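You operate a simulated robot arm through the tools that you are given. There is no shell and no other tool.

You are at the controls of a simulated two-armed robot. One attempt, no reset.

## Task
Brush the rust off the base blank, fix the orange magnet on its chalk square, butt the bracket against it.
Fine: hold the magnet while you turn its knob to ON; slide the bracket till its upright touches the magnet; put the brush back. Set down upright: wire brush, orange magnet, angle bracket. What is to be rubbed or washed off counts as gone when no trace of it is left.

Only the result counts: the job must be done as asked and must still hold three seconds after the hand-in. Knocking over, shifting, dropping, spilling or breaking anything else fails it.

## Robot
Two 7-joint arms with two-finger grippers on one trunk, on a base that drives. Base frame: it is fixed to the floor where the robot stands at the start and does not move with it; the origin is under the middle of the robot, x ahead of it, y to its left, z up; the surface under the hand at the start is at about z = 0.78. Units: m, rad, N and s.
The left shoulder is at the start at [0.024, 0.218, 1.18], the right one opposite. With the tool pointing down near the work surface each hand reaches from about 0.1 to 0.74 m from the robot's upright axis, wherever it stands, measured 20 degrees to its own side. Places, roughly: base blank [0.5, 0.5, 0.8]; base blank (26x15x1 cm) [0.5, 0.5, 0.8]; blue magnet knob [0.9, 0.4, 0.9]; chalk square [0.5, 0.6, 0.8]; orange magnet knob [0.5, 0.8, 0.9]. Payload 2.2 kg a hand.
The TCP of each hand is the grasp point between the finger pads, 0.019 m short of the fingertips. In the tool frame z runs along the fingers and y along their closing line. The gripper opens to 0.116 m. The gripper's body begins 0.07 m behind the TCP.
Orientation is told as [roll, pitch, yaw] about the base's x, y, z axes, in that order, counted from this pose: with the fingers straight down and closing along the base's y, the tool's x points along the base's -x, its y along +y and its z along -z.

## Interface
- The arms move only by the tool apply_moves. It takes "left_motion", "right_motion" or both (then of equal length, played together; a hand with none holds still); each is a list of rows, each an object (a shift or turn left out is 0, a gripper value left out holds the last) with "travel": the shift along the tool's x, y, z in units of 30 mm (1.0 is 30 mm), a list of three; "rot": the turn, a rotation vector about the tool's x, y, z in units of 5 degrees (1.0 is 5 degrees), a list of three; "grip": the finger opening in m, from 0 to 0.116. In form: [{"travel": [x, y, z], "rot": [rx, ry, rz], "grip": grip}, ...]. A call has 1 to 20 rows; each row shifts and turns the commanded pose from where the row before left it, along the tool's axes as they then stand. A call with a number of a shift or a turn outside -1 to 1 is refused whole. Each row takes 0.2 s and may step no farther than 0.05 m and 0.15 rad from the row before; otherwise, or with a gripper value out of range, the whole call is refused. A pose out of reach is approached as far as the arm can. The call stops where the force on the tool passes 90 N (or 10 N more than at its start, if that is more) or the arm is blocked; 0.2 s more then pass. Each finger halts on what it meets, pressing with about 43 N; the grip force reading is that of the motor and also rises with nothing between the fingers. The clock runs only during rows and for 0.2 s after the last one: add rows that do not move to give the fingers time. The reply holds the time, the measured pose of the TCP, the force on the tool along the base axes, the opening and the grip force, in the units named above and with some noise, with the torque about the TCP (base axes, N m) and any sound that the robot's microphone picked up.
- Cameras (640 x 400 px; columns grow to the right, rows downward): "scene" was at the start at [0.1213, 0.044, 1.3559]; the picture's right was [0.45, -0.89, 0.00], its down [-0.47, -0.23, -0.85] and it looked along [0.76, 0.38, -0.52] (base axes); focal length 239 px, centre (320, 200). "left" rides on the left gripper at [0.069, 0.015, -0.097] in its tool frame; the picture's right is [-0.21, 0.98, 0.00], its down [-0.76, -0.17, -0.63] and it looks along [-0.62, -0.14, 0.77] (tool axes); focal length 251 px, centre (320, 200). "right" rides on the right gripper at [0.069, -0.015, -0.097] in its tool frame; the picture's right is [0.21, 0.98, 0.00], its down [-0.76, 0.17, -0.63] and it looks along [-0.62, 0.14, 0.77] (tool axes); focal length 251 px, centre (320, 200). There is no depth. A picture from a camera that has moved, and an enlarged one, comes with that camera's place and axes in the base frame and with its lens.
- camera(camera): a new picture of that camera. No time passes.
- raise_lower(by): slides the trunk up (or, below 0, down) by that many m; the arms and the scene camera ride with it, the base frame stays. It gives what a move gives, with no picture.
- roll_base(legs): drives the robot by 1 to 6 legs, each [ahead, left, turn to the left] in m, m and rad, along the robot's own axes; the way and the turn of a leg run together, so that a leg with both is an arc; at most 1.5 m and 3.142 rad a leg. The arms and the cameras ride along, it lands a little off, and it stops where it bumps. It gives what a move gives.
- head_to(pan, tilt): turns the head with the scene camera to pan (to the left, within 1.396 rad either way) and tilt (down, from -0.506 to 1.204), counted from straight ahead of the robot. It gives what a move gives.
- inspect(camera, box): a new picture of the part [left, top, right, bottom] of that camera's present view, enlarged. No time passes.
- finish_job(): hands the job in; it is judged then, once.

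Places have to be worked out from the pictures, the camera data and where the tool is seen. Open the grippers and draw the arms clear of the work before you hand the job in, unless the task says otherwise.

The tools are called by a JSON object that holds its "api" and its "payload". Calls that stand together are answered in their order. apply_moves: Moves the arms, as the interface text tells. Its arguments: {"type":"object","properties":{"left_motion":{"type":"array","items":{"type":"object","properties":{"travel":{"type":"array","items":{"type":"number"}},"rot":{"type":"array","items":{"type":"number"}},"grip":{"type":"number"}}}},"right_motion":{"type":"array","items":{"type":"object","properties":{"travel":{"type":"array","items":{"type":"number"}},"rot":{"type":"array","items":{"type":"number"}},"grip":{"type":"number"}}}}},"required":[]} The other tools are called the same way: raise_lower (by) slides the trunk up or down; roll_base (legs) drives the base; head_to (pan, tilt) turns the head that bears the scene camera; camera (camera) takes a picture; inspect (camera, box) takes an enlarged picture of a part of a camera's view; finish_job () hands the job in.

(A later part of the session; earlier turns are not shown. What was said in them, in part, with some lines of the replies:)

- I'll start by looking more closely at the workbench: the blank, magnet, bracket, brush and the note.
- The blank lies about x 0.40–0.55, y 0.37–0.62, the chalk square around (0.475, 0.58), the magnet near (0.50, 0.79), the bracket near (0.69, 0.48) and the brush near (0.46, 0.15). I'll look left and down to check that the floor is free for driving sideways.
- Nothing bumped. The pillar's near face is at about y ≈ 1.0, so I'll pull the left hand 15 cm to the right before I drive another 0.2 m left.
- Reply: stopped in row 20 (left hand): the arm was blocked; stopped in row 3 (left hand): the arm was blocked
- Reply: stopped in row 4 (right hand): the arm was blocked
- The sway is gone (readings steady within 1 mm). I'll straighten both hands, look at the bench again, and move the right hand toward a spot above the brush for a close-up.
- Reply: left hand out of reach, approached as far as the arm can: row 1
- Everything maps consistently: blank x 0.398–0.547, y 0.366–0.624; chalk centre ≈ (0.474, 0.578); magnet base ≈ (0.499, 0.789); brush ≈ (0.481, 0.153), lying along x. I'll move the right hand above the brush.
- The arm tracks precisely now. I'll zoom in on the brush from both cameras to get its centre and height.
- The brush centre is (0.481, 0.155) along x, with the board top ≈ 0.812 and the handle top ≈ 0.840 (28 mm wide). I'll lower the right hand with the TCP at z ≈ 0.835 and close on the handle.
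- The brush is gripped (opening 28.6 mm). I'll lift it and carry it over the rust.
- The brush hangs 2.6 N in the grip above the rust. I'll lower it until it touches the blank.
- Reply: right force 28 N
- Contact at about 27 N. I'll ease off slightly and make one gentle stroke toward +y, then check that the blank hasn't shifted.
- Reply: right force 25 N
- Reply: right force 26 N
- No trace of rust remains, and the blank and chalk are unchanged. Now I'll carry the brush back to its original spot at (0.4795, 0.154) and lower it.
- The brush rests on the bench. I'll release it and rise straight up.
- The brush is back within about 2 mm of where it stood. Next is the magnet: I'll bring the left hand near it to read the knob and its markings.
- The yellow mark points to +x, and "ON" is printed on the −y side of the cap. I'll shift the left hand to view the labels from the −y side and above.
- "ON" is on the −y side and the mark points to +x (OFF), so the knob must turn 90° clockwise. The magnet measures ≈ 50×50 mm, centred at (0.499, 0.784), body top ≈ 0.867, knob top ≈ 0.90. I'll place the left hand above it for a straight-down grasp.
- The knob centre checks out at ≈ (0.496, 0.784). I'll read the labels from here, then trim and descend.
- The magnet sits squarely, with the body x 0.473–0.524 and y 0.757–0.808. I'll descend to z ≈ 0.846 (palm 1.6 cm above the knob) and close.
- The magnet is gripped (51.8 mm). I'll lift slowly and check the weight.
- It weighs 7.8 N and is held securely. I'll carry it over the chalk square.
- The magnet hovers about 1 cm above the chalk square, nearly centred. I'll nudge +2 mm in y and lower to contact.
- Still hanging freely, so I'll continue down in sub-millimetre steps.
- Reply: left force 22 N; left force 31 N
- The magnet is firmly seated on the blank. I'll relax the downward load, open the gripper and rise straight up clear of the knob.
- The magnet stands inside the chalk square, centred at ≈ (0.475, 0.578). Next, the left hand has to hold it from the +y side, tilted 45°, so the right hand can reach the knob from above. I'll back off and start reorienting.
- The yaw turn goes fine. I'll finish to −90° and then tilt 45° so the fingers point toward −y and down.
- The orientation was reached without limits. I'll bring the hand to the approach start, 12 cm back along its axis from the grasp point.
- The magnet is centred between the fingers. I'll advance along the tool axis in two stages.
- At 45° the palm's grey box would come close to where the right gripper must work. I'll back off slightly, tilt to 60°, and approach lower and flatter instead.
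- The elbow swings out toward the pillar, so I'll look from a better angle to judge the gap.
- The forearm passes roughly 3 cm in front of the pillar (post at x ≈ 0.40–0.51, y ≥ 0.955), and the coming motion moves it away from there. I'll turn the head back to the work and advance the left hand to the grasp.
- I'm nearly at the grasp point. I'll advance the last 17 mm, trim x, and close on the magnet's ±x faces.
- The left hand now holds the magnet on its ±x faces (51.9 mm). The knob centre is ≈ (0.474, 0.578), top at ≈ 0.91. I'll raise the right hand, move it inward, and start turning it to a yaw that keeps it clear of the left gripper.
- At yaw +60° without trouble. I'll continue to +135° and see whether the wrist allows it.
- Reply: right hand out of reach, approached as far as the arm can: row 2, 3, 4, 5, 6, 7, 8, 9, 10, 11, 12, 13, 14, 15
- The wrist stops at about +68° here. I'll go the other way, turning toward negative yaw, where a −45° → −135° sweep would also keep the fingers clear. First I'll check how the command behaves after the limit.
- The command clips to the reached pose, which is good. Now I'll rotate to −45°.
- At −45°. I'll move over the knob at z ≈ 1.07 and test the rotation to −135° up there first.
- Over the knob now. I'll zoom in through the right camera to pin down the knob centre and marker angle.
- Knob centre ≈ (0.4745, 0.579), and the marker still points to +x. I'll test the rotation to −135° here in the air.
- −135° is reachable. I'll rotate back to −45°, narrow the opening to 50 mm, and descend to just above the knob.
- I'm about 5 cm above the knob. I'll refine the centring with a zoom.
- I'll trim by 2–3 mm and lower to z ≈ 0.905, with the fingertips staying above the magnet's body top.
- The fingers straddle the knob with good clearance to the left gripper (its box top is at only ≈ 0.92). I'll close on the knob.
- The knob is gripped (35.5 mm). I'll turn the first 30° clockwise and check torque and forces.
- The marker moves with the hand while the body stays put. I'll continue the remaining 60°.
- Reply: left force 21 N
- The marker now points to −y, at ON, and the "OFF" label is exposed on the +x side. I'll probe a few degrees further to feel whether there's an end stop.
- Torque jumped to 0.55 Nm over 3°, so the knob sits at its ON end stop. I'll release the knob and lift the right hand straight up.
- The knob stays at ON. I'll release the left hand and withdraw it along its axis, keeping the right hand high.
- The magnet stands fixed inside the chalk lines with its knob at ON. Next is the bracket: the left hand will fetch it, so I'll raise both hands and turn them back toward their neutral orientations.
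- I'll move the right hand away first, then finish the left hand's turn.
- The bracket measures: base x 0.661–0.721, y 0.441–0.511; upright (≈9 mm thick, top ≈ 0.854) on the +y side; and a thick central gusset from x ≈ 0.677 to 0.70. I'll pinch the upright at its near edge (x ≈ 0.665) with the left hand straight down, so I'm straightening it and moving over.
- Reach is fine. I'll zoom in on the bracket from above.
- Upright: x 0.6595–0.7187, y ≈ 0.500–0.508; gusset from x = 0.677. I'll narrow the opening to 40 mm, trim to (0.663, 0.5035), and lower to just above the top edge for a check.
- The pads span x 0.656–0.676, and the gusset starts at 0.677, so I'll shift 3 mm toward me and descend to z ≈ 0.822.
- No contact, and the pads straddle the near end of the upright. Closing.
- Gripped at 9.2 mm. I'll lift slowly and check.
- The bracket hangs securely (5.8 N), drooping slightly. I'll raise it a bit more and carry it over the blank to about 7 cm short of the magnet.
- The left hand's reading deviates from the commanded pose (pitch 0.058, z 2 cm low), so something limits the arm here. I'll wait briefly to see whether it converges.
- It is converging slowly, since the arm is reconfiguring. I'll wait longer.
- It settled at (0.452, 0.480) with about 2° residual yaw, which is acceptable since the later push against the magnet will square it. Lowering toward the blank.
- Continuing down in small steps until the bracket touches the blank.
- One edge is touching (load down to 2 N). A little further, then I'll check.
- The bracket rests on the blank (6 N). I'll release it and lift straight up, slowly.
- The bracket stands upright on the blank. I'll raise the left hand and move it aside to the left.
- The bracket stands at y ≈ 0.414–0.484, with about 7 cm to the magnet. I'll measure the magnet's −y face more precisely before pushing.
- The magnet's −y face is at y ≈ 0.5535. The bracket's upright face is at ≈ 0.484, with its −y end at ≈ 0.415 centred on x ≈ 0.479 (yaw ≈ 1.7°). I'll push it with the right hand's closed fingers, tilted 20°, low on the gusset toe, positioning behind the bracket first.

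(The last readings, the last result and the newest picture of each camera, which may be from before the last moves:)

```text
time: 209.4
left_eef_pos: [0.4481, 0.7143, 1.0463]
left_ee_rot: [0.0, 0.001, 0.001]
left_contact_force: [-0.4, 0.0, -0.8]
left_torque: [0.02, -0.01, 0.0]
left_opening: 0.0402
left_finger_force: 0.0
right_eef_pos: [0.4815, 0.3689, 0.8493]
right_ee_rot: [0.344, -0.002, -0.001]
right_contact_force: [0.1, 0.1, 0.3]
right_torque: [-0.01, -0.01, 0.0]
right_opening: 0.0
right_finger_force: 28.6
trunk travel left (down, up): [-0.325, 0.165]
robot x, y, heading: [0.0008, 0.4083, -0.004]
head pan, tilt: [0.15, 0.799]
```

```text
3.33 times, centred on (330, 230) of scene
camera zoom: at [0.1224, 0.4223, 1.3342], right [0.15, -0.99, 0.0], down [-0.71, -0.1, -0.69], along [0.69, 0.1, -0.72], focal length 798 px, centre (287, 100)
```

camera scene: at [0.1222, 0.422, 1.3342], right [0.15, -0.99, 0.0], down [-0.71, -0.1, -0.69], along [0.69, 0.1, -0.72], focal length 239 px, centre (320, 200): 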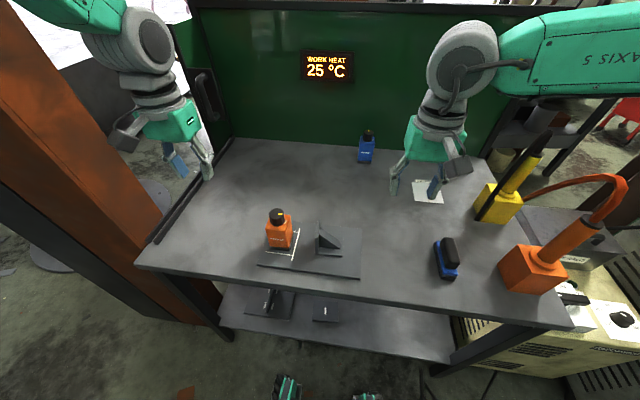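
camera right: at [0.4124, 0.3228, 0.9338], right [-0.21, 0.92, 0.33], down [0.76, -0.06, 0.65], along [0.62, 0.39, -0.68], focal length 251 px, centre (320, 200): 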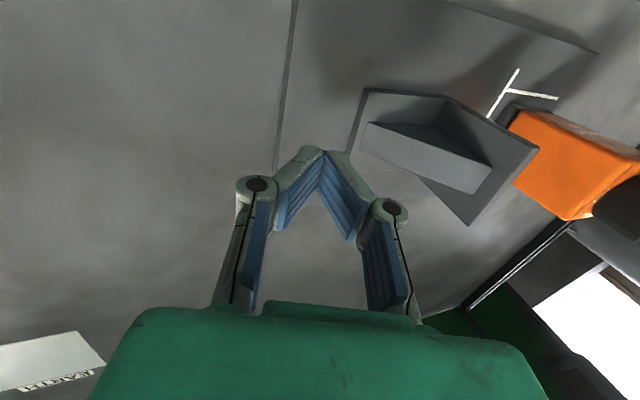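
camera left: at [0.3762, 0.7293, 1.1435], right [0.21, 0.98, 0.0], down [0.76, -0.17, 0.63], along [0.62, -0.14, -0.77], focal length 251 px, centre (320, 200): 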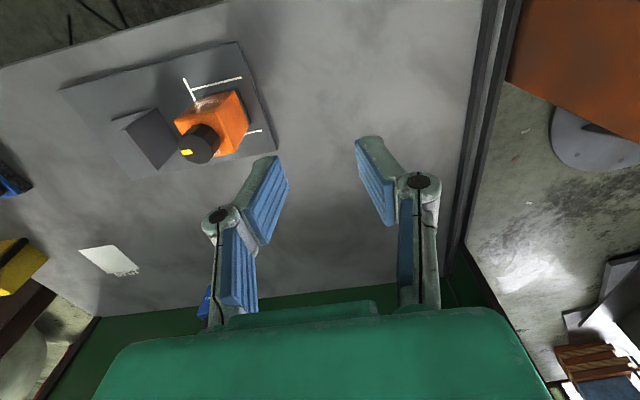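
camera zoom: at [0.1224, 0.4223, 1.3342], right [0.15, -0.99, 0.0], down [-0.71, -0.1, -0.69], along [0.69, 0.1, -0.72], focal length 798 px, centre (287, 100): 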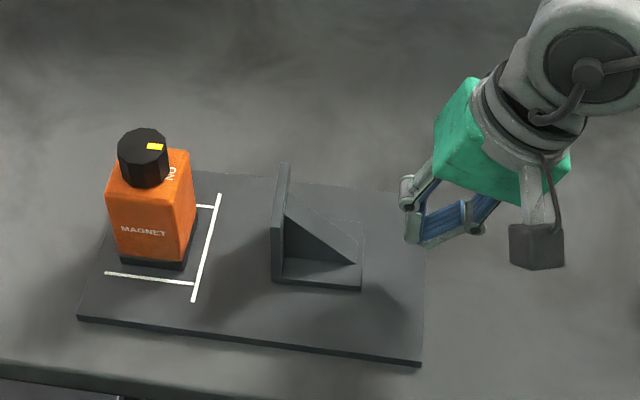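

The closed fingertips form a narrow wedge behind the bracket. I'll lower them to just above the blank surface.

{"api": "apply_moves", "payload": {"right_motion": [{"travel": [0.04, -0.07, 0.6]}, {"travel": [0.04, -0.07, 0.5]}, {}, {}]}}

{"api": "inspect", "payload": {"camera": "scene", "box": [290, 190, 390, 270]}}

{"api": "inspect", "payload": {"camera": "right", "box": [240, 60, 560, 260]}}

```text
time: 210.4
left_eef_pos: [0.4467, 0.7144, 1.0482]
left_ee_rot: [0.001, 0.0, 0.0]
left_contact_force: [0.0, -1.0, 0.7]
left_torque: [-0.01, -0.01, 0.01]
left_opening: 0.04
left_finger_force: 0.0
right_eef_pos: [0.4771, 0.376, 0.8174]
right_ee_rot: [0.342, -0.002, -0.002]
right_contact_force: [0.0, -0.5, 0.0]
right_torque: [0.0, 0.01, 0.04]
right_opening: 0.0
right_finger_force: 28.2
trunk travel left (down, up): [-0.325, 0.165]
robot x, y, heading: [0.004, 0.4129, -0.008]
head pan, tilt: [0.15, 0.799]
```

```text
5.00 times, centred on (340, 230) of scene
camera zoom: at [0.1224, 0.4226, 1.3342], right [0.15, -0.99, 0.0], down [-0.71, -0.1, -0.69], along [0.69, 0.1, -0.72], focal length 1197 px, centre (220, 50)
```

zoom: 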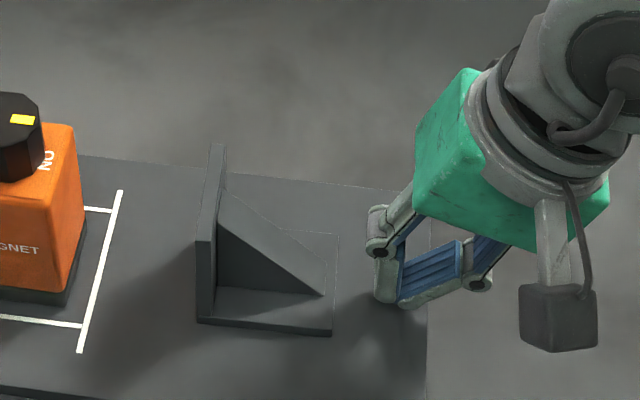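

```text
2.00 times, centred on (400, 160) of right
camera zoom: at [0.4097, 0.3306, 0.9024], right [-0.21, 0.92, 0.33], down [0.76, -0.06, 0.65], along [0.62, 0.39, -0.68], focal length 503 px, centre (160, 280)
```

zoom: 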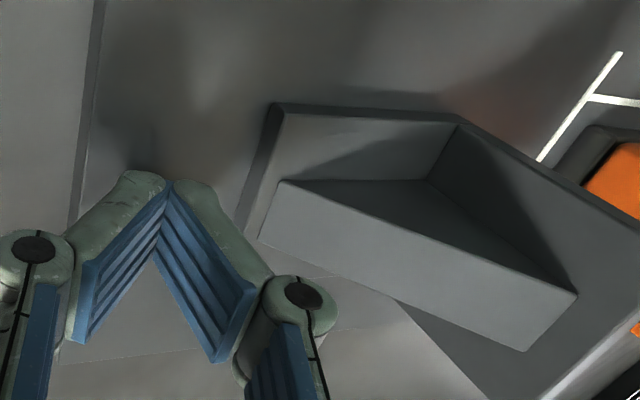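

I'll lower 3 mm more, then advance in +y toward contact with the bracket.

{"api": "apply_moves", "payload": {"right_motion": [{"travel": [0, -0.034, 0.094]}, {"travel": [0, 0.3, 0.109]}, {"travel": [0, 0.3, 0.109]}, {}, {}]}}

{"api": "inspect", "payload": {"camera": "scene", "box": [290, 190, 390, 270]}}

```text
time: 211.7
left_eef_pos: [0.4477, 0.7144, 1.0472]
left_ee_rot: [0.001, 0.001, 0.001]
left_contact_force: [-0.1, -0.1, -0.1]
left_torque: [0.03, 0.03, 0.0]
left_opening: 0.0402
left_finger_force: 0.1
right_eef_pos: [0.4776, 0.3967, 0.8139]
right_ee_rot: [0.343, -0.001, -0.004]
right_contact_force: [0.5, -0.1, 0.1]
right_torque: [-0.05, 0.0, 0.0]
right_opening: 0.0
right_finger_force: 28.4
trunk travel left (down, up): [-0.325, 0.165]
robot x, y, heading: [-0.0001, 0.4119, -0.001]
head pan, tilt: [0.15, 0.799]
```

```text
5.00 times, centred on (340, 230) of scene
camera zoom: at [0.1223, 0.4229, 1.3342], right [0.15, -0.99, 0.0], down [-0.71, -0.1, -0.69], along [0.69, 0.1, -0.72], focal length 1197 px, centre (220, 50)
```

zoom: 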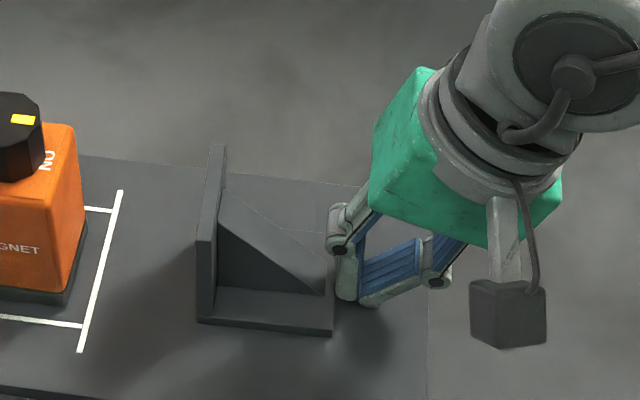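

Just short of contact. I'll push on slowly at 3 mm per row.

{"api": "apply_moves", "payload": {"right_motion": [{"travel": [0, 0.094, 0.0342]}, {"travel": [0, 0.094, 0.0342]}, {"travel": [0, 0.094, 0.0342]}, {"travel": [0, 0.094, 0.0342]}, {"travel": [0, 0.094, 0.0342]}, {"travel": [0, 0.094, 0.0342]}, {"travel": [0, 0.094, 0.0342]}, {"travel": [0, 0.094, 0.0342]}, {}]}}

{"api": "inspect", "payload": {"camera": "scene", "box": [270, 190, 390, 280]}}

```text
time: 213.7
left_eef_pos: [0.4458, 0.7134, 1.0483]
left_ee_rot: [0.002, -0.003, 0.0]
left_contact_force: [0.0, 0.0, -0.1]
left_torque: [0.01, 0.01, 0.0]
left_opening: 0.0402
left_finger_force: 0.0
right_eef_pos: [0.4791, 0.4175, 0.8154]
right_ee_rot: [0.347, -0.005, -0.004]
right_contact_force: [1.7, -10.6, 25.7]
right_torque: [0.23, 0.07, 0.03]
right_opening: 0.0
right_finger_force: 28.4
trunk travel left (down, up): [-0.325, 0.165]
robot x, y, heading: [0.0003, 0.4103, -0.008]
head pan, tilt: [0.15, 0.799]
```

```text
4.44 times, centred on (330, 235) of scene
camera zoom: at [0.1193, 0.4195, 1.3348], right [0.15, -0.99, 0.0], down [-0.71, -0.1, -0.7], along [0.69, 0.1, -0.72], focal length 1064 px, centre (276, 44)
```

zoom: 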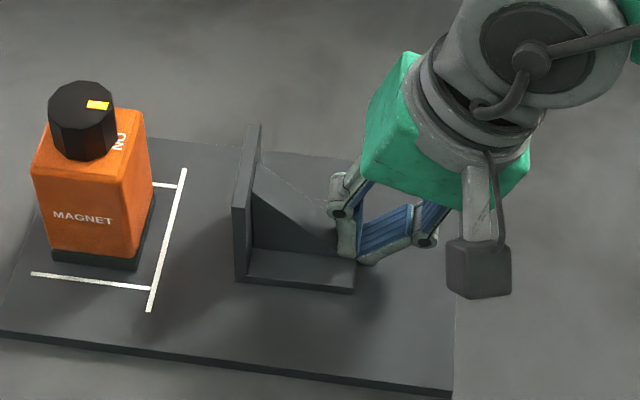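

The tip presses down (26 N) because it rides on the base plate edge, though the bracket has moved ~9 mm. I'll raise 3 mm so the push is mainly horizontal.

{"api": "apply_moves", "payload": {"right_motion": [{"travel": [0, 0.034, -0.094]}, {}, {}]}}

{"api": "apply_moves", "payload": {"right_motion": [{"travel": [0, 0.094, 0.0342]}, {"travel": [0, 0.094, 0.0342]}, {"travel": [0, 0.094, 0.0342]}, {}]}}

{"api": "inspect", "payload": {"camera": "scene", "box": [270, 190, 390, 280]}}

```text
time: 214.4
left_eef_pos: [0.4469, 0.7145, 1.0474]
left_ee_rot: [-0.001, -0.002, 0.0]
left_contact_force: [0.0, -0.4, -0.1]
left_torque: [-0.01, -0.02, 0.01]
left_opening: 0.0402
left_finger_force: 0.0
right_eef_pos: [0.4777, 0.4202, 0.8163]
right_ee_rot: [0.344, 0.001, -0.002]
right_contact_force: [-0.6, -3.2, 3.0]
right_torque: [-0.03, 0.04, 0.04]
right_opening: 0.0
right_finger_force: 28.5
trunk travel left (down, up): [-0.325, 0.165]
robot x, y, heading: [-0.0031, 0.4123, -0.006]
head pan, tilt: [0.15, 0.799]
```

```text
time: 215.4
left_eef_pos: [0.446, 0.7125, 1.0478]
left_ee_rot: [0.002, -0.002, 0.0]
left_contact_force: [0.1, -0.9, 0.0]
left_torque: [0.01, 0.0, -0.03]
left_opening: 0.0402
left_finger_force: 0.1
right_eef_pos: [0.479, 0.4282, 0.8198]
right_ee_rot: [0.345, -0.005, -0.003]
right_contact_force: [-0.8, -5.4, 12.7]
right_torque: [0.12, 0.03, 0.01]
right_opening: 0.0
right_finger_force: 28.7
trunk travel left (down, up): [-0.325, 0.165]
robot x, y, heading: [0.0013, 0.4089, -0.003]
head pan, tilt: [0.15, 0.799]
```

```text
4.44 times, centred on (330, 235) of scene
camera zoom: at [0.1208, 0.4212, 1.3345], right [0.15, -0.99, 0.0], down [-0.71, -0.1, -0.69], along [0.69, 0.1, -0.72], focal length 1064 px, centre (276, 44)
```

zoom: 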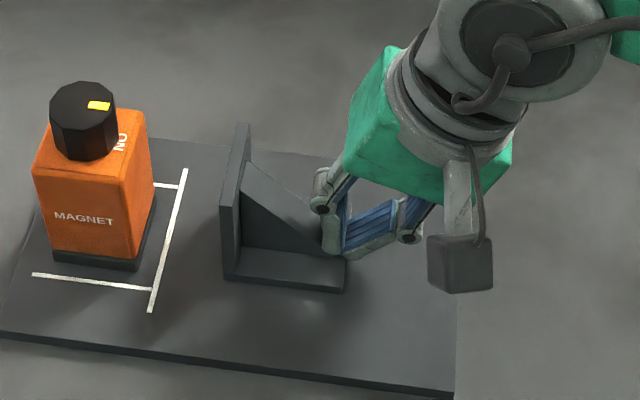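

The bracket slides with the finger (upright face now ≈ 0.503). I'll ease upward 1.5 mm and continue pushing about 24 mm.

{"api": "apply_moves", "payload": {"right_motion": [{"travel": [0, 0.017, -0.047]}, {"travel": [0, 0.094, 0.0342]}, {"travel": [0, 0.094, 0.0342]}, {"travel": [0, 0.094, 0.0342]}, {"travel": [0, 0.094, 0.0342]}, {"travel": [0, 0.094, 0.0342]}, {"travel": [0, 0.094, 0.0342]}, {"travel": [0, 0.094, 0.0342]}, {"travel": [0, 0.094, 0.0342]}, {}]}}

{"api": "inspect", "payload": {"camera": "scene", "box": [260, 190, 380, 280]}}

```text
time: 217.7
left_eef_pos: [0.4457, 0.7136, 1.0496]
left_ee_rot: [0.002, -0.002, -0.001]
left_contact_force: [-0.1, -0.9, 1.0]
left_torque: [0.0, -0.02, 0.0]
left_opening: 0.0402
left_finger_force: 0.0
right_eef_pos: [0.4775, 0.4505, 0.8196]
right_ee_rot: [0.345, -0.002, -0.002]
right_contact_force: [-1.6, -9.4, 20.9]
right_torque: [0.19, -0.01, -0.01]
right_opening: 0.0
right_finger_force: 28.3
trunk travel left (down, up): [-0.325, 0.165]
robot x, y, heading: [0.0022, 0.4119, -0.006]
head pan, tilt: [0.15, 0.799]
```

```text
4.44 times, centred on (320, 235) of scene
camera zoom: at [0.1195, 0.42, 1.3347], right [0.15, -0.99, 0.0], down [-0.71, -0.1, -0.7], along [0.69, 0.1, -0.72], focal length 1064 px, centre (320, 44)
```

zoom: 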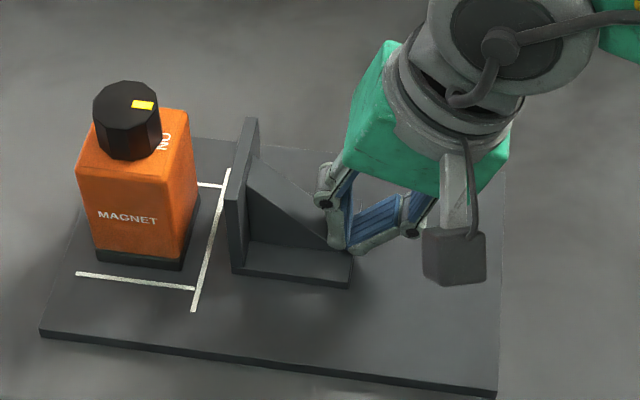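

The tip is dragging the base plate by pressing down rather than pushing the gusset. I'll lift 2.5 mm so it slides forward to the gusset toe, and check forces.

{"api": "apply_moves", "payload": {"right_motion": [{"travel": [0, 0.029, -0.079]}, {}, {"travel": [0, 0.063, 0.0228]}, {"travel": [0, 0.063, 0.0228]}, {"travel": [0, 0.063, 0.0228]}, {}]}}

{"api": "inspect", "payload": {"camera": "scene", "box": [260, 190, 380, 280]}}

```text
time: 219.1
left_eef_pos: [0.4458, 0.7142, 1.0468]
left_ee_rot: [0.0, -0.003, -0.001]
left_contact_force: [0.3, -0.2, -0.1]
left_torque: [0.0, 0.0, 0.0]
left_opening: 0.0399
left_finger_force: 0.0
right_eef_pos: [0.4784, 0.4578, 0.8212]
right_ee_rot: [0.345, -0.002, 0.0]
right_contact_force: [-0.5, -4.8, 7.7]
right_torque: [0.05, 0.01, 0.0]
right_opening: 0.0
right_finger_force: 28.6
trunk travel left (down, up): [-0.325, 0.165]
robot x, y, heading: [0.002, 0.4085, -0.005]
head pan, tilt: [0.15, 0.799]
```

```text
4.44 times, centred on (320, 235) of scene
camera zoom: at [0.1213, 0.4218, 1.3344], right [0.15, -0.99, 0.0], down [-0.71, -0.1, -0.69], along [0.69, 0.1, -0.72], focal length 1064 px, centre (320, 44)
```

zoom: 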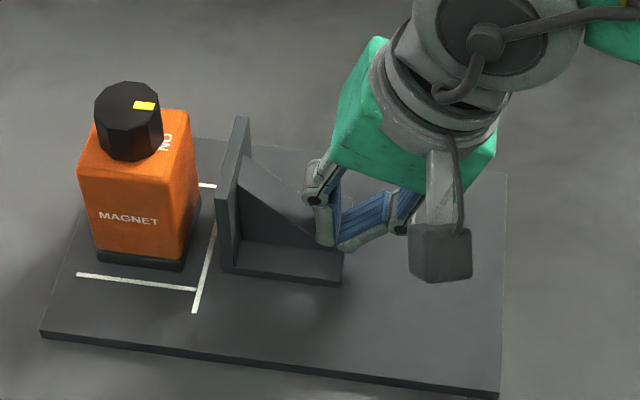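

Forces are moderate now (5 N push) and the bracket is nearly square (≈0.5°), with about 23 mm still to go. I'll continue 17 mm.

{"api": "apply_moves", "payload": {"right_motion": [{"travel": [0, 0.094, 0.0342]}, {"travel": [0, 0.094, 0.0342]}, {"travel": [0, 0.094, 0.0342]}, {"travel": [0, 0.094, 0.0342]}, {"travel": [0, 0.094, 0.0342]}, {"travel": [0, 0.063, 0.0228]}, {}]}}

{"api": "inspect", "payload": {"camera": "scene", "box": [260, 190, 380, 280]}}

{"api": "camera", "payload": {"camera": "right"}}

```text
time: 220.7
left_eef_pos: [0.4459, 0.7127, 1.0474]
left_ee_rot: [0.003, -0.002, 0.0]
left_contact_force: [0.8, 0.4, -0.8]
left_torque: [0.02, 0.03, -0.02]
left_opening: 0.0401
left_finger_force: 0.0
right_eef_pos: [0.4787, 0.4746, 0.8236]
right_ee_rot: [0.347, -0.003, -0.003]
right_contact_force: [0.5, -9.7, 20.7]
right_torque: [0.18, -0.04, -0.02]
right_opening: 0.0
right_finger_force: 28.7
trunk travel left (down, up): [-0.325, 0.165]
robot x, y, heading: [-0.0009, 0.4075, -0.004]
head pan, tilt: [0.15, 0.799]
```

```text
4.44 times, centred on (320, 235) of scene
camera zoom: at [0.1196, 0.42, 1.3347], right [0.15, -0.99, 0.0], down [-0.71, -0.1, -0.7], along [0.69, 0.1, -0.72], focal length 1064 px, centre (320, 44)
```

zoom: 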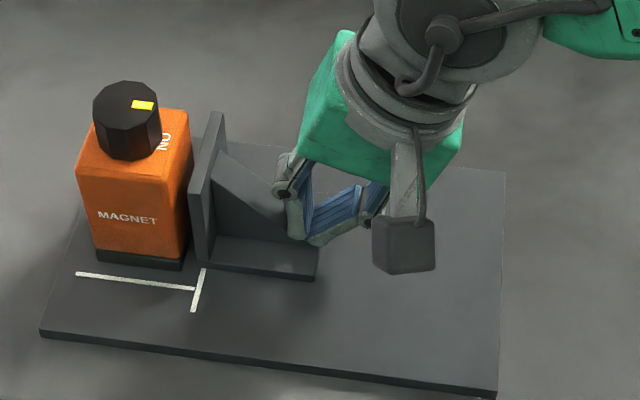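

```text
taken
camera right: at [0.4101, 0.4283, 0.9084], right [-0.21, 0.92, 0.33], down [0.75, -0.06, 0.65], along [0.62, 0.39, -0.68], focal length 251 px, centre (320, 200)
```

right: 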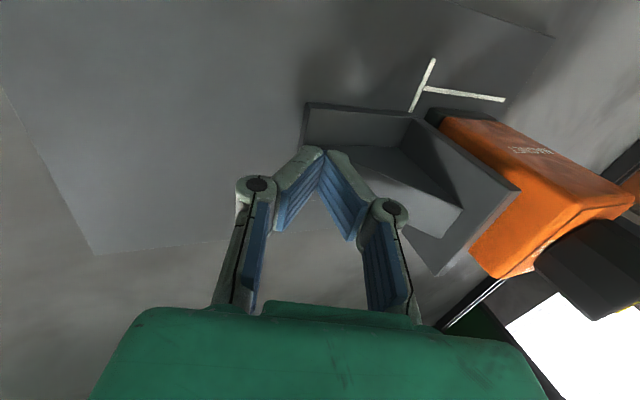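

About 8 mm gap remains. I'll ease up 3 mm again and advance in 2 mm steps.

{"api": "apply_moves", "payload": {"right_motion": [{"travel": [0, 0.034, -0.094]}, {}, {"travel": [0, 0.063, 0.0228]}, {"travel": [0, 0.063, 0.0228]}, {"travel": [0, 0.063, 0.0228]}, {}]}}

{"api": "inspect", "payload": {"camera": "scene", "box": [260, 190, 380, 280]}}

```text
time: 222.1
left_eef_pos: [0.4468, 0.7142, 1.0483]
left_ee_rot: [0.002, -0.002, 0.0]
left_contact_force: [-0.2, -0.3, 0.2]
left_torque: [0.05, 0.0, 0.01]
left_opening: 0.04
left_finger_force: 0.0
right_eef_pos: [0.4766, 0.4823, 0.8245]
right_ee_rot: [0.347, -0.001, 0.001]
right_contact_force: [-0.1, -5.0, 7.6]
right_torque: [0.08, -0.05, -0.03]
right_opening: 0.0
right_finger_force: 28.2
trunk travel left (down, up): [-0.325, 0.165]
robot x, y, heading: [-0.0032, 0.41, -0.006]
head pan, tilt: [0.15, 0.799]
```

```text
4.44 times, centred on (320, 235) of scene
camera zoom: at [0.1214, 0.422, 1.3344], right [0.15, -0.99, 0.0], down [-0.71, -0.1, -0.69], along [0.69, 0.1, -0.72], focal length 1064 px, centre (320, 44)
```

zoom: 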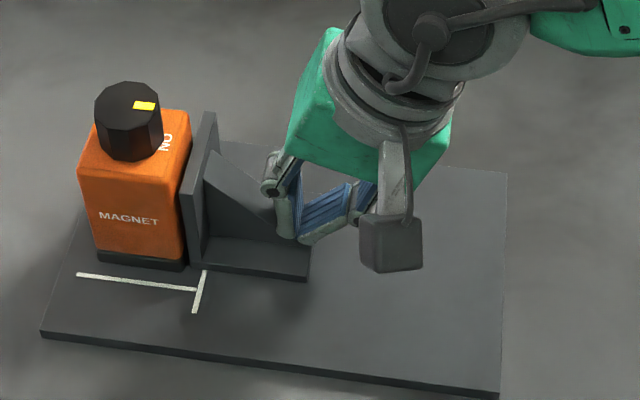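

Gap ≈ 2 mm. Now 1 mm steps with force checks.

{"api": "apply_moves", "payload": {"right_motion": [{"travel": [0, 0.031, 0.0114]}, {}]}}

{"api": "apply_moves", "payload": {"right_motion": [{"travel": [0, 0.031, 0.0114]}, {}]}}

{"api": "apply_moves", "payload": {"right_motion": [{"travel": [0, 0.031, 0.0114]}, {}]}}

{"api": "inspect", "payload": {"camera": "scene", "box": [265, 195, 345, 260]}}

```text
time: 222.7
left_eef_pos: [0.4476, 0.7142, 1.0477]
left_ee_rot: [0.0, -0.002, -0.001]
left_contact_force: [0.3, 0.2, 0.0]
left_torque: [0.01, -0.02, 0.01]
left_opening: 0.0401
left_finger_force: 0.0
right_eef_pos: [0.4781, 0.481, 0.826]
right_ee_rot: [0.345, -0.003, -0.001]
right_contact_force: [0.8, -5.5, 7.6]
right_torque: [0.06, -0.07, -0.02]
right_opening: 0.0
right_finger_force: 27.6
trunk travel left (down, up): [-0.325, 0.165]
robot x, y, heading: [-0.0043, 0.4114, -0.007]
head pan, tilt: [0.15, 0.799]
```

```text
time: 223.2
left_eef_pos: [0.4458, 0.7145, 1.0472]
left_ee_rot: [0.0, -0.001, -0.001]
left_contact_force: [0.2, 0.0, 0.3]
left_torque: [0.01, -0.01, 0.0]
left_opening: 0.0396
left_finger_force: 0.0
right_eef_pos: [0.4774, 0.4828, 0.827]
right_ee_rot: [0.344, -0.002, -0.001]
right_contact_force: [-1.3, -6.6, 9.8]
right_torque: [0.05, -0.01, -0.01]
right_opening: 0.0
right_finger_force: 28.5
trunk travel left (down, up): [-0.325, 0.165]
robot x, y, heading: [-0.0005, 0.4122, -0.004]
head pan, tilt: [0.15, 0.799]
```

```text
time: 223.8
left_eef_pos: [0.4467, 0.7147, 1.0477]
left_ee_rot: [-0.001, -0.001, 0.0]
left_contact_force: [0.3, 0.4, -0.2]
left_torque: [0.0, 0.01, -0.02]
left_opening: 0.0399
left_finger_force: 0.1
right_eef_pos: [0.4774, 0.4851, 0.8269]
right_ee_rot: [0.345, -0.002, -0.003]
right_contact_force: [-0.2, -6.5, 9.3]
right_torque: [0.06, -0.05, 0.0]
right_opening: 0.0003
right_finger_force: 28.5
trunk travel left (down, up): [-0.325, 0.165]
robot x, y, heading: [0.0025, 0.4127, -0.007]
head pan, tilt: [0.15, 0.799]
```

```text
6.15 times, centred on (305, 228) of scene
camera zoom: at [0.1212, 0.4216, 1.3344], right [0.15, -0.99, 0.0], down [-0.71, -0.1, -0.69], along [0.69, 0.1, -0.72], focal length 1473 px, centre (412, 31)
```

zoom: 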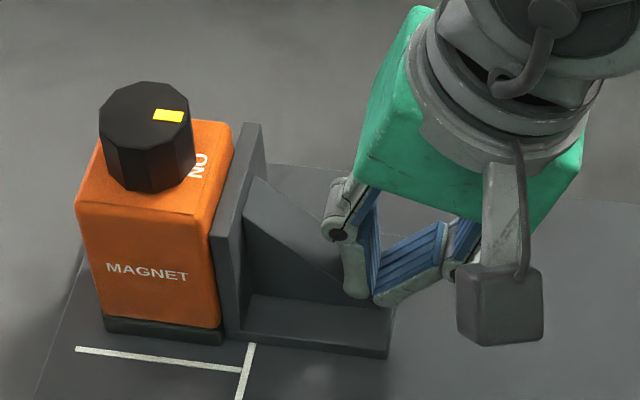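

Visually almost touching, with force still at sliding level (6.5 N). I'll continue in 1 mm steps until the push force clearly rises.

{"api": "apply_moves", "payload": {"right_motion": [{"travel": [0, 0.031, 0.0114]}, {}]}}

{"api": "apply_moves", "payload": {"right_motion": [{"travel": [0, 0.031, 0.0114]}, {}]}}

{"api": "inspect", "payload": {"camera": "scene", "box": [265, 195, 345, 260]}}

{"api": "inspect", "payload": {"camera": "right", "box": [280, 60, 560, 280]}}

```text
time: 224.4
left_eef_pos: [0.4473, 0.7136, 1.0478]
left_ee_rot: [0.002, -0.002, 0.0]
left_contact_force: [-0.9, 0.3, 0.1]
left_torque: [0.02, -0.04, -0.01]
left_opening: 0.0401
left_finger_force: 0.0
right_eef_pos: [0.4779, 0.4848, 0.8261]
right_ee_rot: [0.346, -0.002, -0.003]
right_contact_force: [-2.0, -7.1, 9.3]
right_torque: [0.03, -0.01, 0.03]
right_opening: 0.0001
right_finger_force: 27.9
trunk travel left (down, up): [-0.325, 0.165]
robot x, y, heading: [-0.0015, 0.4104, -0.009]
head pan, tilt: [0.15, 0.799]
```

```text
time: 225.1
left_eef_pos: [0.4454, 0.7134, 1.0481]
left_ee_rot: [0.001, -0.001, 0.001]
left_contact_force: [-0.7, 0.5, 1.0]
left_torque: [-0.02, -0.02, -0.06]
left_opening: 0.0402
left_finger_force: 0.0
right_eef_pos: [0.4769, 0.484, 0.8255]
right_ee_rot: [0.346, -0.003, -0.002]
right_contact_force: [-2.1, -10.2, 11.4]
right_torque: [0.03, 0.0, -0.01]
right_opening: 0.0001
right_finger_force: 28.5
trunk travel left (down, up): [-0.325, 0.165]
robot x, y, heading: [0.002, 0.4071, -0.004]
head pan, tilt: [0.15, 0.799]
```

```text
6.15 times, centred on (305, 228) of scene
camera zoom: at [0.1206, 0.4202, 1.3345], right [0.15, -0.99, 0.0], down [-0.71, -0.1, -0.7], along [0.69, 0.1, -0.72], focal length 1473 px, centre (412, 31)
```

zoom: 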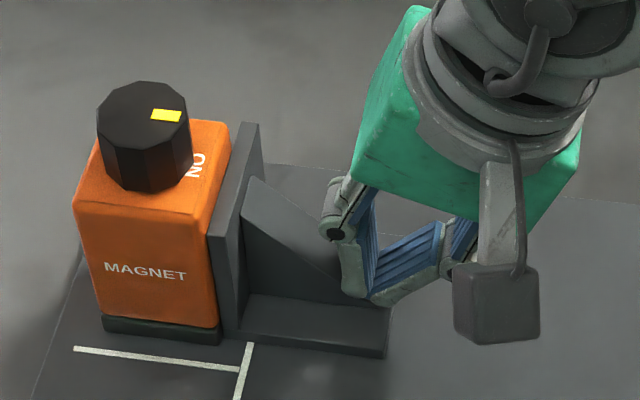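

```text
1.82 times, centred on (420, 170) of right
camera zoom: at [0.4093, 0.439, 0.9108], right [-0.21, 0.92, 0.33], down [0.75, -0.06, 0.65], along [0.62, 0.39, -0.68], focal length 457 px, centre (138, 254)
```

zoom: 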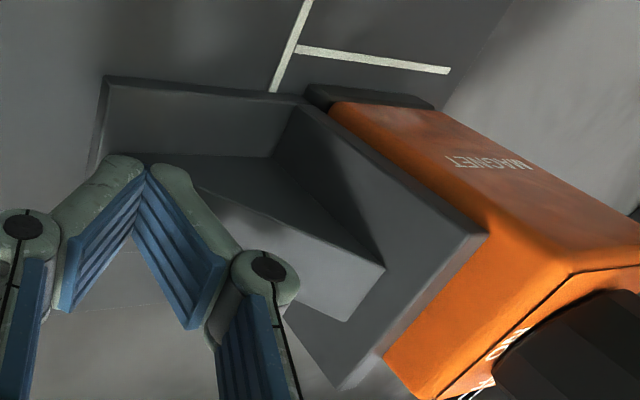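

The hand no longer advances while the push force rises to 10 N, so the upright is against the magnet. One last 0.6 mm press for a firm seat, then I'll withdraw up-and-back along the contact normal in small steps.

{"api": "apply_moves", "payload": {"right_motion": [{"travel": [0, 0.019, 0.0068]}, {}, {}]}}

{"api": "apply_moves", "payload": {"right_motion": [{"travel": [0, -0.014, -0.03]}, {"travel": [0, -0.014, -0.03]}, {"travel": [0, -0.014, -0.03]}, {"travel": [0, -0.014, -0.03]}, {"travel": [0, -0.028, -0.06]}, {"travel": [0, -0.056, -0.12]}, {"travel": [0, -0.11, -0.24]}, {"travel": [0, -0.4, -0.6]}, {"travel": [0, -0.4, -0.6]}, {"travel": [0, -0.4, -0.6]}, {}]}}

{"api": "inspect", "payload": {"camera": "scene", "box": [265, 195, 345, 260]}}

{"api": "camera", "payload": {"camera": "right"}}

```text
time: 225.8
left_eef_pos: [0.4464, 0.7129, 1.0481]
left_ee_rot: [0.001, -0.002, 0.001]
left_contact_force: [-0.7, 0.0, 1.0]
left_torque: [0.0, 0.0, 0.03]
left_opening: 0.0399
left_finger_force: 0.1
right_eef_pos: [0.4769, 0.4845, 0.825]
right_ee_rot: [0.348, -0.004, -0.002]
right_contact_force: [-2.3, -13.2, 14.8]
right_torque: [0.06, 0.01, 0.03]
right_opening: 0.0001
right_finger_force: 29.0
trunk travel left (down, up): [-0.325, 0.165]
robot x, y, heading: [0.0006, 0.4088, -0.005]
head pan, tilt: [0.15, 0.799]
```

```text
time: 228.2
left_eef_pos: [0.4459, 0.7147, 1.0473]
left_ee_rot: [-0.001, -0.001, 0.002]
left_contact_force: [0.1, 0.0, 0.1]
left_torque: [-0.01, 0.02, -0.01]
left_opening: 0.04
left_finger_force: 0.1
right_eef_pos: [0.4773, 0.4231, 0.8762]
right_ee_rot: [0.343, -0.003, -0.001]
right_contact_force: [-0.3, -1.0, 0.1]
right_torque: [0.0, -0.02, -0.03]
right_opening: 0.0003
right_finger_force: 28.9
trunk travel left (down, up): [-0.325, 0.165]
robot x, y, heading: [0.0024, 0.41, -0.001]
head pan, tilt: [0.15, 0.799]
```

```text
6.15 times, centred on (305, 228) of scene
camera zoom: at [0.1224, 0.4227, 1.3342], right [0.15, -0.99, 0.0], down [-0.71, -0.1, -0.69], along [0.69, 0.1, -0.72], focal length 1473 px, centre (412, 31)
```

zoom: 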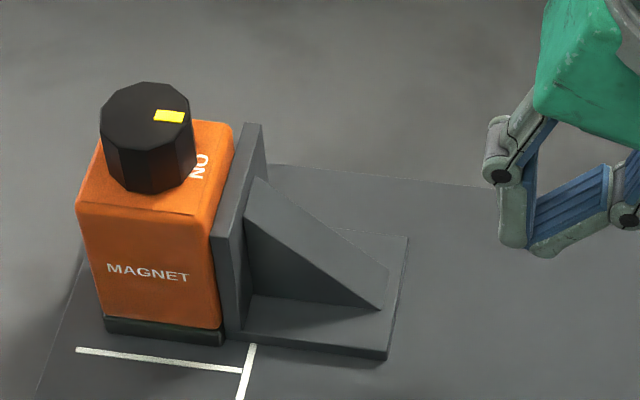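

```text
taken
camera right: at [0.4092, 0.3763, 0.9605], right [-0.21, 0.92, 0.33], down [0.76, -0.06, 0.65], along [0.62, 0.39, -0.68], focal length 251 px, centre (320, 200)
```

right: 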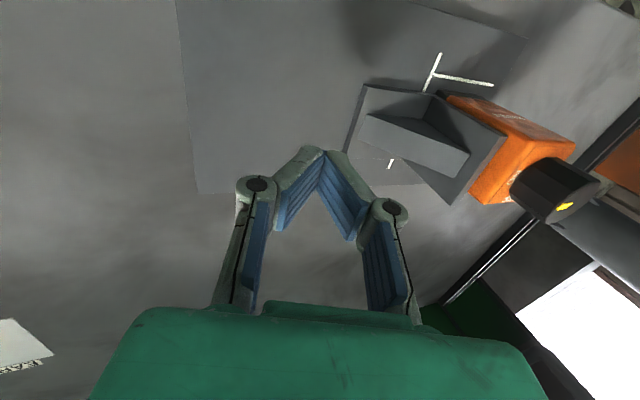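

Forces returned to zero and the bracket stayed. I'll zoom in on the contact line from both cameras.

{"api": "inspect", "payload": {"camera": "right", "box": [340, 50, 600, 230]}}

{"api": "inspect", "payload": {"camera": "scene", "box": [280, 200, 330, 250]}}

{"api": "inspect", "payload": {"camera": "left", "box": [50, 30, 290, 190]}}

```text
2.22 times, centred on (470, 140) of right
camera zoom: at [0.4092, 0.3763, 0.9605], right [-0.21, 0.92, 0.33], down [0.76, -0.06, 0.65], along [0.62, 0.39, -0.68], focal length 559 px, centre (-13, 333)
```

zoom: 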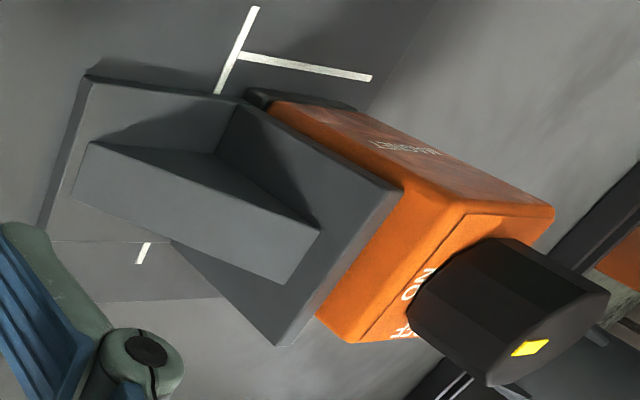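

```text
8.00 times, centred on (305, 225) of scene
camera zoom: at [0.1224, 0.4227, 1.3342], right [0.15, -0.99, 0.0], down [-0.71, -0.1, -0.69], along [0.69, 0.1, -0.72], focal length 1915 px, centre (440, 0)
```

zoom: 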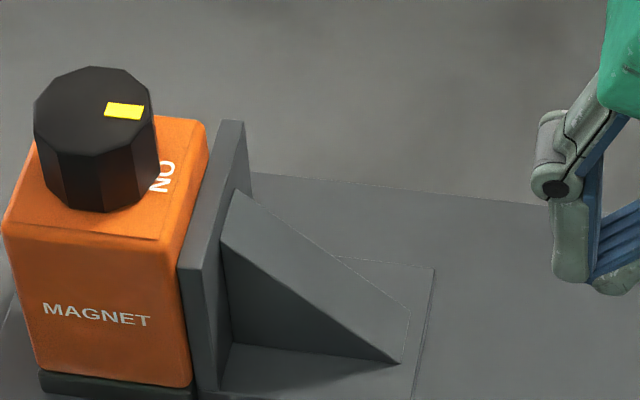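

```text
2.50 times, centred on (170, 110) of left
camera zoom: at [0.3764, 0.7298, 1.1433], right [0.21, 0.98, 0.0], down [0.76, -0.17, 0.63], along [0.62, -0.14, -0.77], focal length 629 px, centre (695, 425)
```

zoom: 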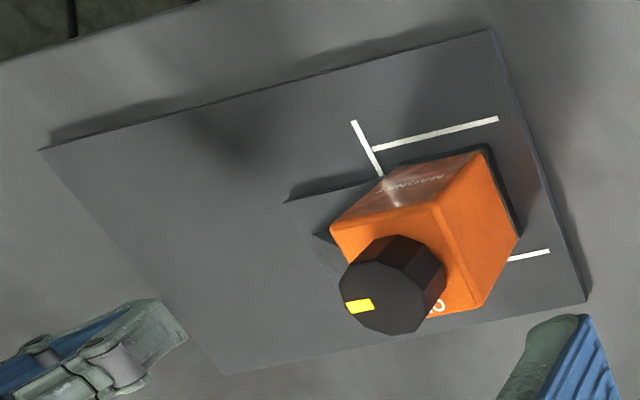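

To see the contact plane edge-on, I'll bring the right camera in front of the magnet at y ≈ 0.553, moving up and around at a safe height.

{"api": "apply_moves", "payload": {"right_motion": [{"travel": [0, 0.342, -0.94]}, {"travel": [0, 0.342, -0.94]}, {"travel": [0, 0.342, -0.94]}, {"travel": [0, 0.342, -0.94]}, {"travel": [0, 0.342, -0.94]}, {"rot": [1, 0, 0]}, {"rot": [1, 0, 0]}, {"rot": [1, 0, 0]}, {"rot": [1, 0, 0]}, {"travel": [0.65, 0.8, 0]}, {"travel": [0.65, 0.8, 0]}, {"travel": [0.65, 0.8, 0]}, {"travel": [0.65, 0.8, 0]}, {"travel": [0.65, 0.8, 0]}, {"travel": [0.65, 0.8, 0]}, {"travel": [0, 0, 0.9]}, {"travel": [0, 0, 0.9]}, {}, {}]}}

{"api": "camera", "payload": {"camera": "right"}}

{"api": "camera", "payload": {"camera": "scene"}}

```text
time: 232.2
left_eef_pos: [0.4468, 0.7161, 1.0471]
left_ee_rot: [-0.001, 0.001, 0.0]
left_contact_force: [0.0, 0.4, 0.6]
left_torque: [-0.03, 0.0, -0.03]
left_opening: 0.04
left_finger_force: 0.1
right_eef_pos: [0.3598, 0.5691, 0.9731]
right_ee_rot: [-0.005, 0.0, -0.002]
right_contact_force: [0.4, 0.2, 0.3]
right_torque: [0.0, -0.04, 0.0]
right_opening: 0.0001
right_finger_force: 28.7
trunk travel left (down, up): [-0.325, 0.165]
robot x, y, heading: [0.0043, 0.4085, -0.004]
head pan, tilt: [0.15, 0.799]
```

```text
taken
camera right: at [0.2924, 0.5554, 1.0682], right [-0.21, 0.98, -0.01], down [0.76, 0.17, 0.63], along [0.62, 0.13, -0.77], focal length 251 px, centre (320, 200)
```

right: 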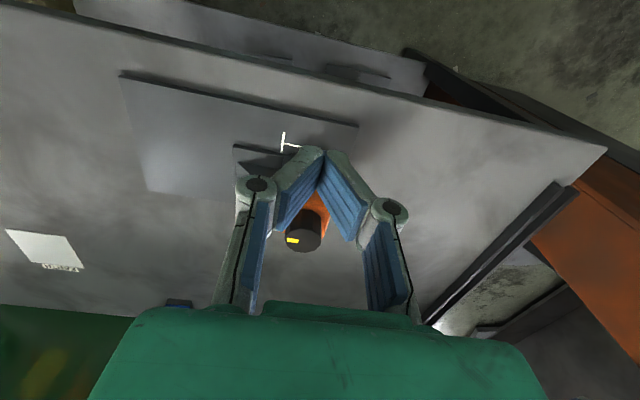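

```text
taken
camera scene: at [0.1221, 0.4249, 1.3342], right [0.15, -0.99, 0.0], down [-0.71, -0.11, -0.69], along [0.69, 0.1, -0.72], focal length 239 px, centre (320, 200)
```

scene: 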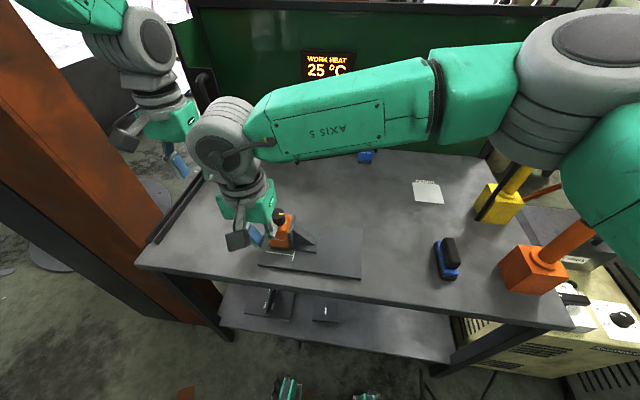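

The closed fingers block the view, so I'll open them and look between.

{"api": "apply_moves", "payload": {"right_motion": [{"grip": 0.1}, {"grip": 0.116}, {}, {}]}}

{"api": "inspect", "payload": {"camera": "right", "box": [220, 110, 370, 260]}}

{"api": "inspect", "payload": {"camera": "right", "box": [270, 140, 330, 200]}}

```text
time: 233.2
left_eef_pos: [0.4451, 0.7158, 1.0477]
left_ee_rot: [-0.001, 0.0, -0.001]
left_contact_force: [-0.2, -0.3, 1.1]
left_torque: [0.03, 0.01, 0.01]
left_opening: 0.0399
left_finger_force: 0.0
right_eef_pos: [0.36, 0.5685, 0.9712]
right_ee_rot: [-0.005, -0.002, 0.0]
right_contact_force: [0.1, -0.3, 0.0]
right_torque: [-0.01, 0.01, 0.0]
right_opening: 0.1161
right_finger_force: 0.1
trunk travel left (down, up): [-0.325, 0.165]
robot x, y, heading: [0.001, 0.4117, -0.001]
head pan, tilt: [0.15, 0.799]
```

```text
2.67 times, centred on (295, 185) of right
camera zoom: at [0.2922, 0.5552, 1.0684], right [-0.21, 0.98, -0.01], down [0.76, 0.17, 0.63], along [0.62, 0.13, -0.77], focal length 670 px, centre (387, 240)
```

zoom: 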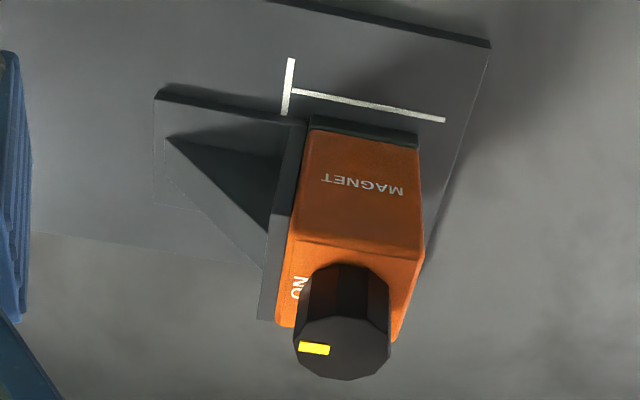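

```text
6.67 times, centred on (300, 170) of right
camera zoom: at [0.2922, 0.5552, 1.0684], right [-0.21, 0.98, -0.01], down [0.76, 0.17, 0.63], along [0.62, 0.13, -0.77], focal length 1676 px, centre (453, 400)
```

zoom: 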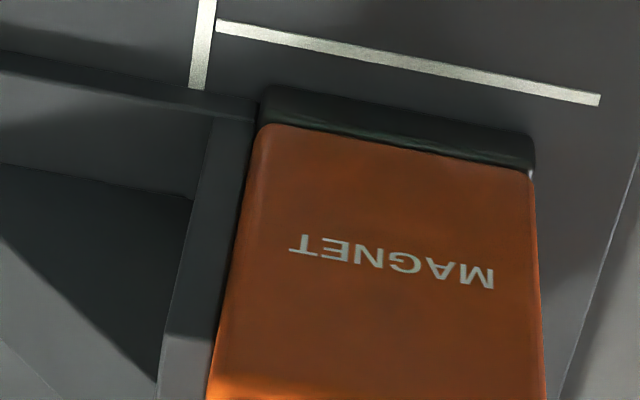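

The upright's face meets the magnet's side all along. I'll zoom even closer on the near and far ends of the contact.

{"api": "inspect", "payload": {"camera": "right", "box": [282, 148, 302, 168]}}

{"api": "inspect", "payload": {"camera": "right", "box": [265, 190, 305, 240]}}

```text
16.00 times, centred on (292, 158) of right
camera zoom: at [0.2922, 0.5552, 1.0684], right [-0.21, 0.98, -0.01], down [0.76, 0.17, 0.63], along [0.62, 0.13, -0.77], focal length 4023 px, centre (768, 872)
```

zoom: 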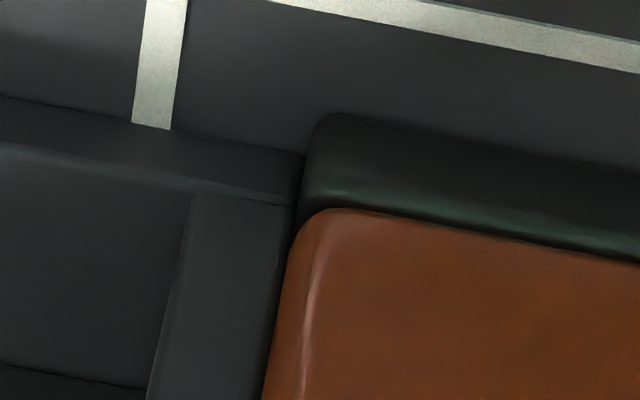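

```text
8.00 times, centred on (285, 215) of right
camera zoom: at [0.2922, 0.5552, 1.0684], right [-0.21, 0.98, -0.01], down [0.76, 0.17, 0.63], along [0.62, 0.13, -0.77], focal length 2012 px, centre (600, 80)
```

zoom: 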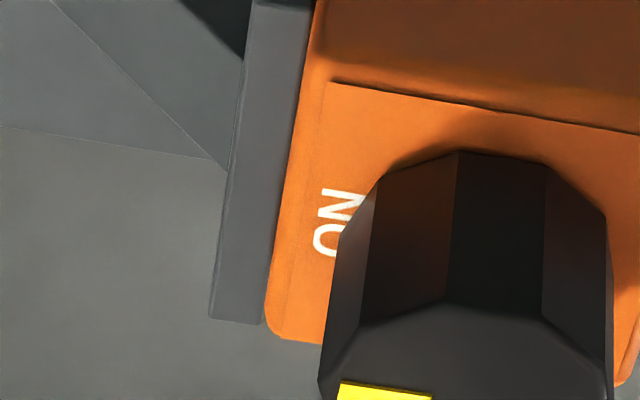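

Both ends of the upright are in contact with the magnet. Now I'll draw both arms up and clear, with grippers open.

{"api": "apply_moves", "payload": {"left_motion": [{"grip": 0.1}, {"travel": [0.3, 0, -0.8]}, {"travel": [0.3, 0, -0.8]}, {"travel": [0.3, 0, -0.8]}, {"travel": [0.3, 0, -0.8]}, {}, {}, {}, {}, {}, {}, {}, {}, {}], "right_motion": [{"travel": [0, 0, -0.9]}, {"travel": [0, 0, -0.9]}, {"travel": [0, 0, -0.9]}, {"travel": [0, 0, -0.9]}, {"travel": [0, -0.9, -0.3]}, {"travel": [0, -0.9, -0.3]}, {"travel": [0, -0.9, -0.3]}, {"travel": [0, -0.9, 0]}, {"travel": [0, -0.9, 0]}, {"travel": [0, -0.9, 0]}, {"travel": [0, -0.9, 0]}, {"travel": [0, -0.9, 0]}, {}, {}]}}

{"api": "camera", "payload": {"camera": "scene"}}

{"api": "inspect", "payload": {"camera": "scene", "box": [240, 180, 400, 290]}}

{"api": "inspect", "payload": {"camera": "scene", "box": [400, 180, 560, 300]}}

{"api": "camera", "payload": {"camera": "right"}}

{"api": "camera", "payload": {"camera": "left"}}

```text
time: 236.2
left_eef_pos: [0.412, 0.7158, 1.1421]
left_ee_rot: [-0.001, 0.002, 0.0]
left_contact_force: [0.0, 0.2, 0.2]
left_torque: [-0.02, -0.01, 0.01]
left_opening: 0.1001
left_finger_force: 0.1
right_eef_pos: [0.3621, 0.3508, 1.1083]
right_ee_rot: [-0.005, 0.0, -0.003]
right_contact_force: [0.1, 0.5, -0.8]
right_torque: [-0.01, 0.0, 0.01]
right_opening: 0.1159
right_finger_force: 0.0
trunk travel left (down, up): [-0.325, 0.165]
robot x, y, heading: [0.0016, 0.41, 0.002]
head pan, tilt: [0.15, 0.799]
```

```text
taken
camera scene: at [0.1213, 0.4232, 1.3343], right [0.15, -0.99, 0.0], down [-0.71, -0.1, -0.69], along [0.69, 0.1, -0.72], focal length 239 px, centre (320, 200)
```

scene: 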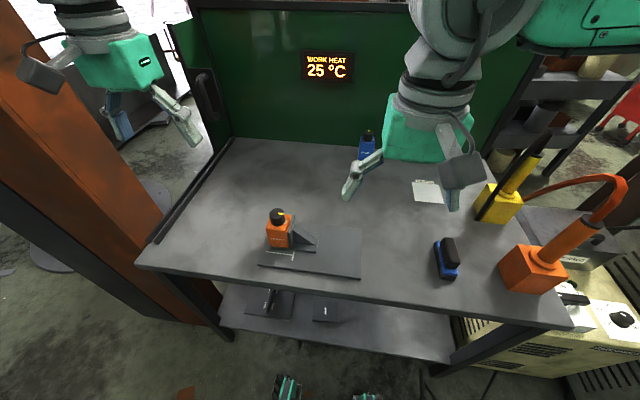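

```text
3.64 times, centred on (320, 235) of scene
camera zoom: at [0.1213, 0.4232, 1.3343], right [0.15, -0.99, 0.0], down [-0.71, -0.1, -0.69], along [0.69, 0.1, -0.72], focal length 870 px, centre (320, 73)
```

zoom: 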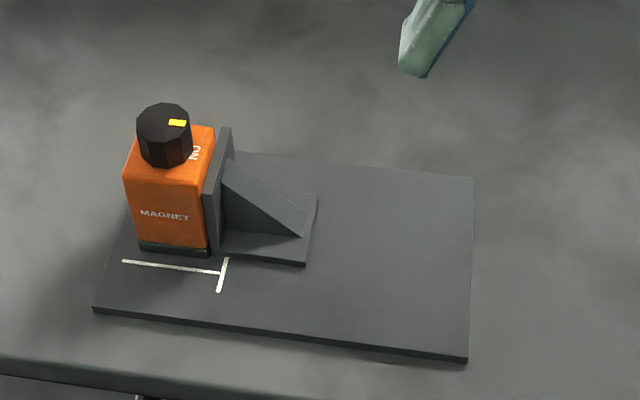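

```text
3.33 times, centred on (480, 240) of scene
camera zoom: at [0.1213, 0.4232, 1.3343], right [0.15, -0.99, 0.0], down [-0.71, -0.1, -0.69], along [0.69, 0.1, -0.72], focal length 798 px, centre (-213, 67)
```

zoom: 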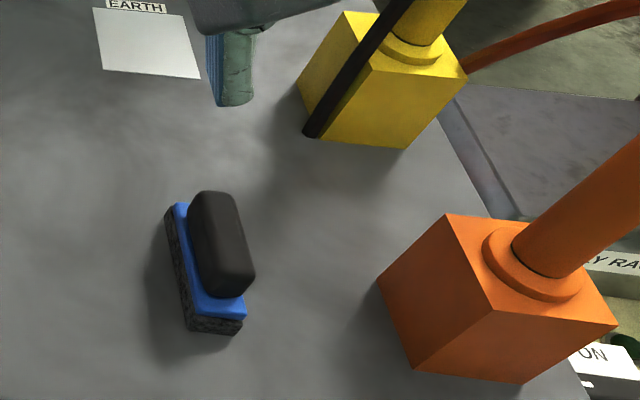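

```text
taken
camera right: at [0.2937, 0.3376, 1.2047], right [-0.21, 0.98, -0.01], down [0.76, 0.17, 0.63], along [0.62, 0.13, -0.77], focal length 251 px, centre (320, 200)
```

right: 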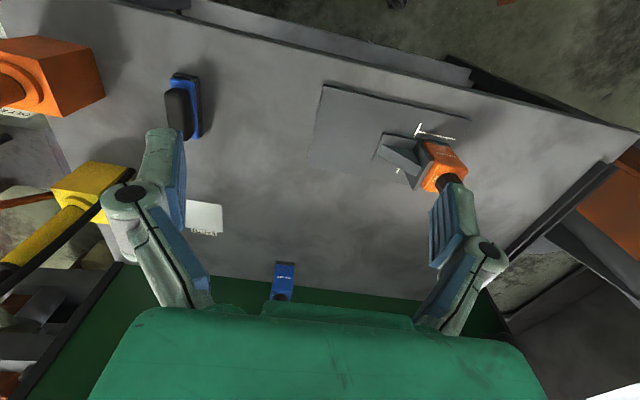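

```text
taken
camera left: at [0.3406, 0.7301, 1.2391], right [0.21, 0.98, 0.0], down [0.76, -0.17, 0.63], along [0.62, -0.14, -0.77], focal length 251 px, centre (320, 200)
```

left: 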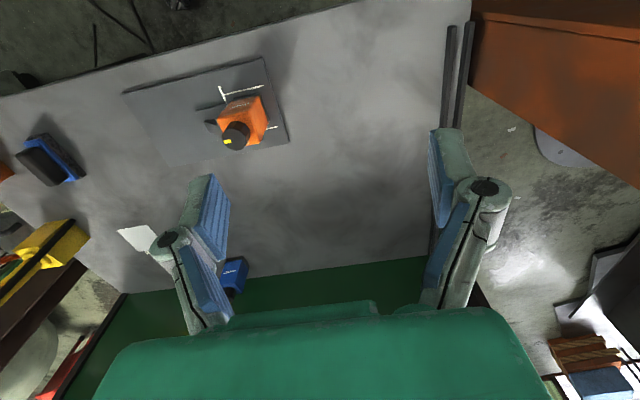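

The blank hasn't moved and is clean. The magnet stands ON inside its chalk square, with the bracket's upright against it. The brush is back upright in its place, and both arms are clear with grippers open. I'm handing in.

{"api": "finish_job", "payload": {}}

```text
The job is handed in.
```

The job is done and handed in. I don't have the judge's verdict yet.

- **Rust:** brushed off the base blank. Close-up pictures show no trace left, and the blank hasn't moved.
- **Orange magnet:** set upright inside its chalk square. I held it with the left hand while the right turned the knob 90° to ON, where it met a firm end stop.
- **Angle bracket:** placed upright on the blank, then slid until its upright touched the magnet. The push force rose to about 13 N without further movement, and the close-ups I took show no gap.
- **Wire brush:** back where it was, upright, within about 2 mm of its original spot.

Driving sideways at the start set the robot swaying by about 2 cm. I stopped that before touching anything, and nothing else on the bench was knocked or shifted. Both grippers are open and the arms are clear of the work.
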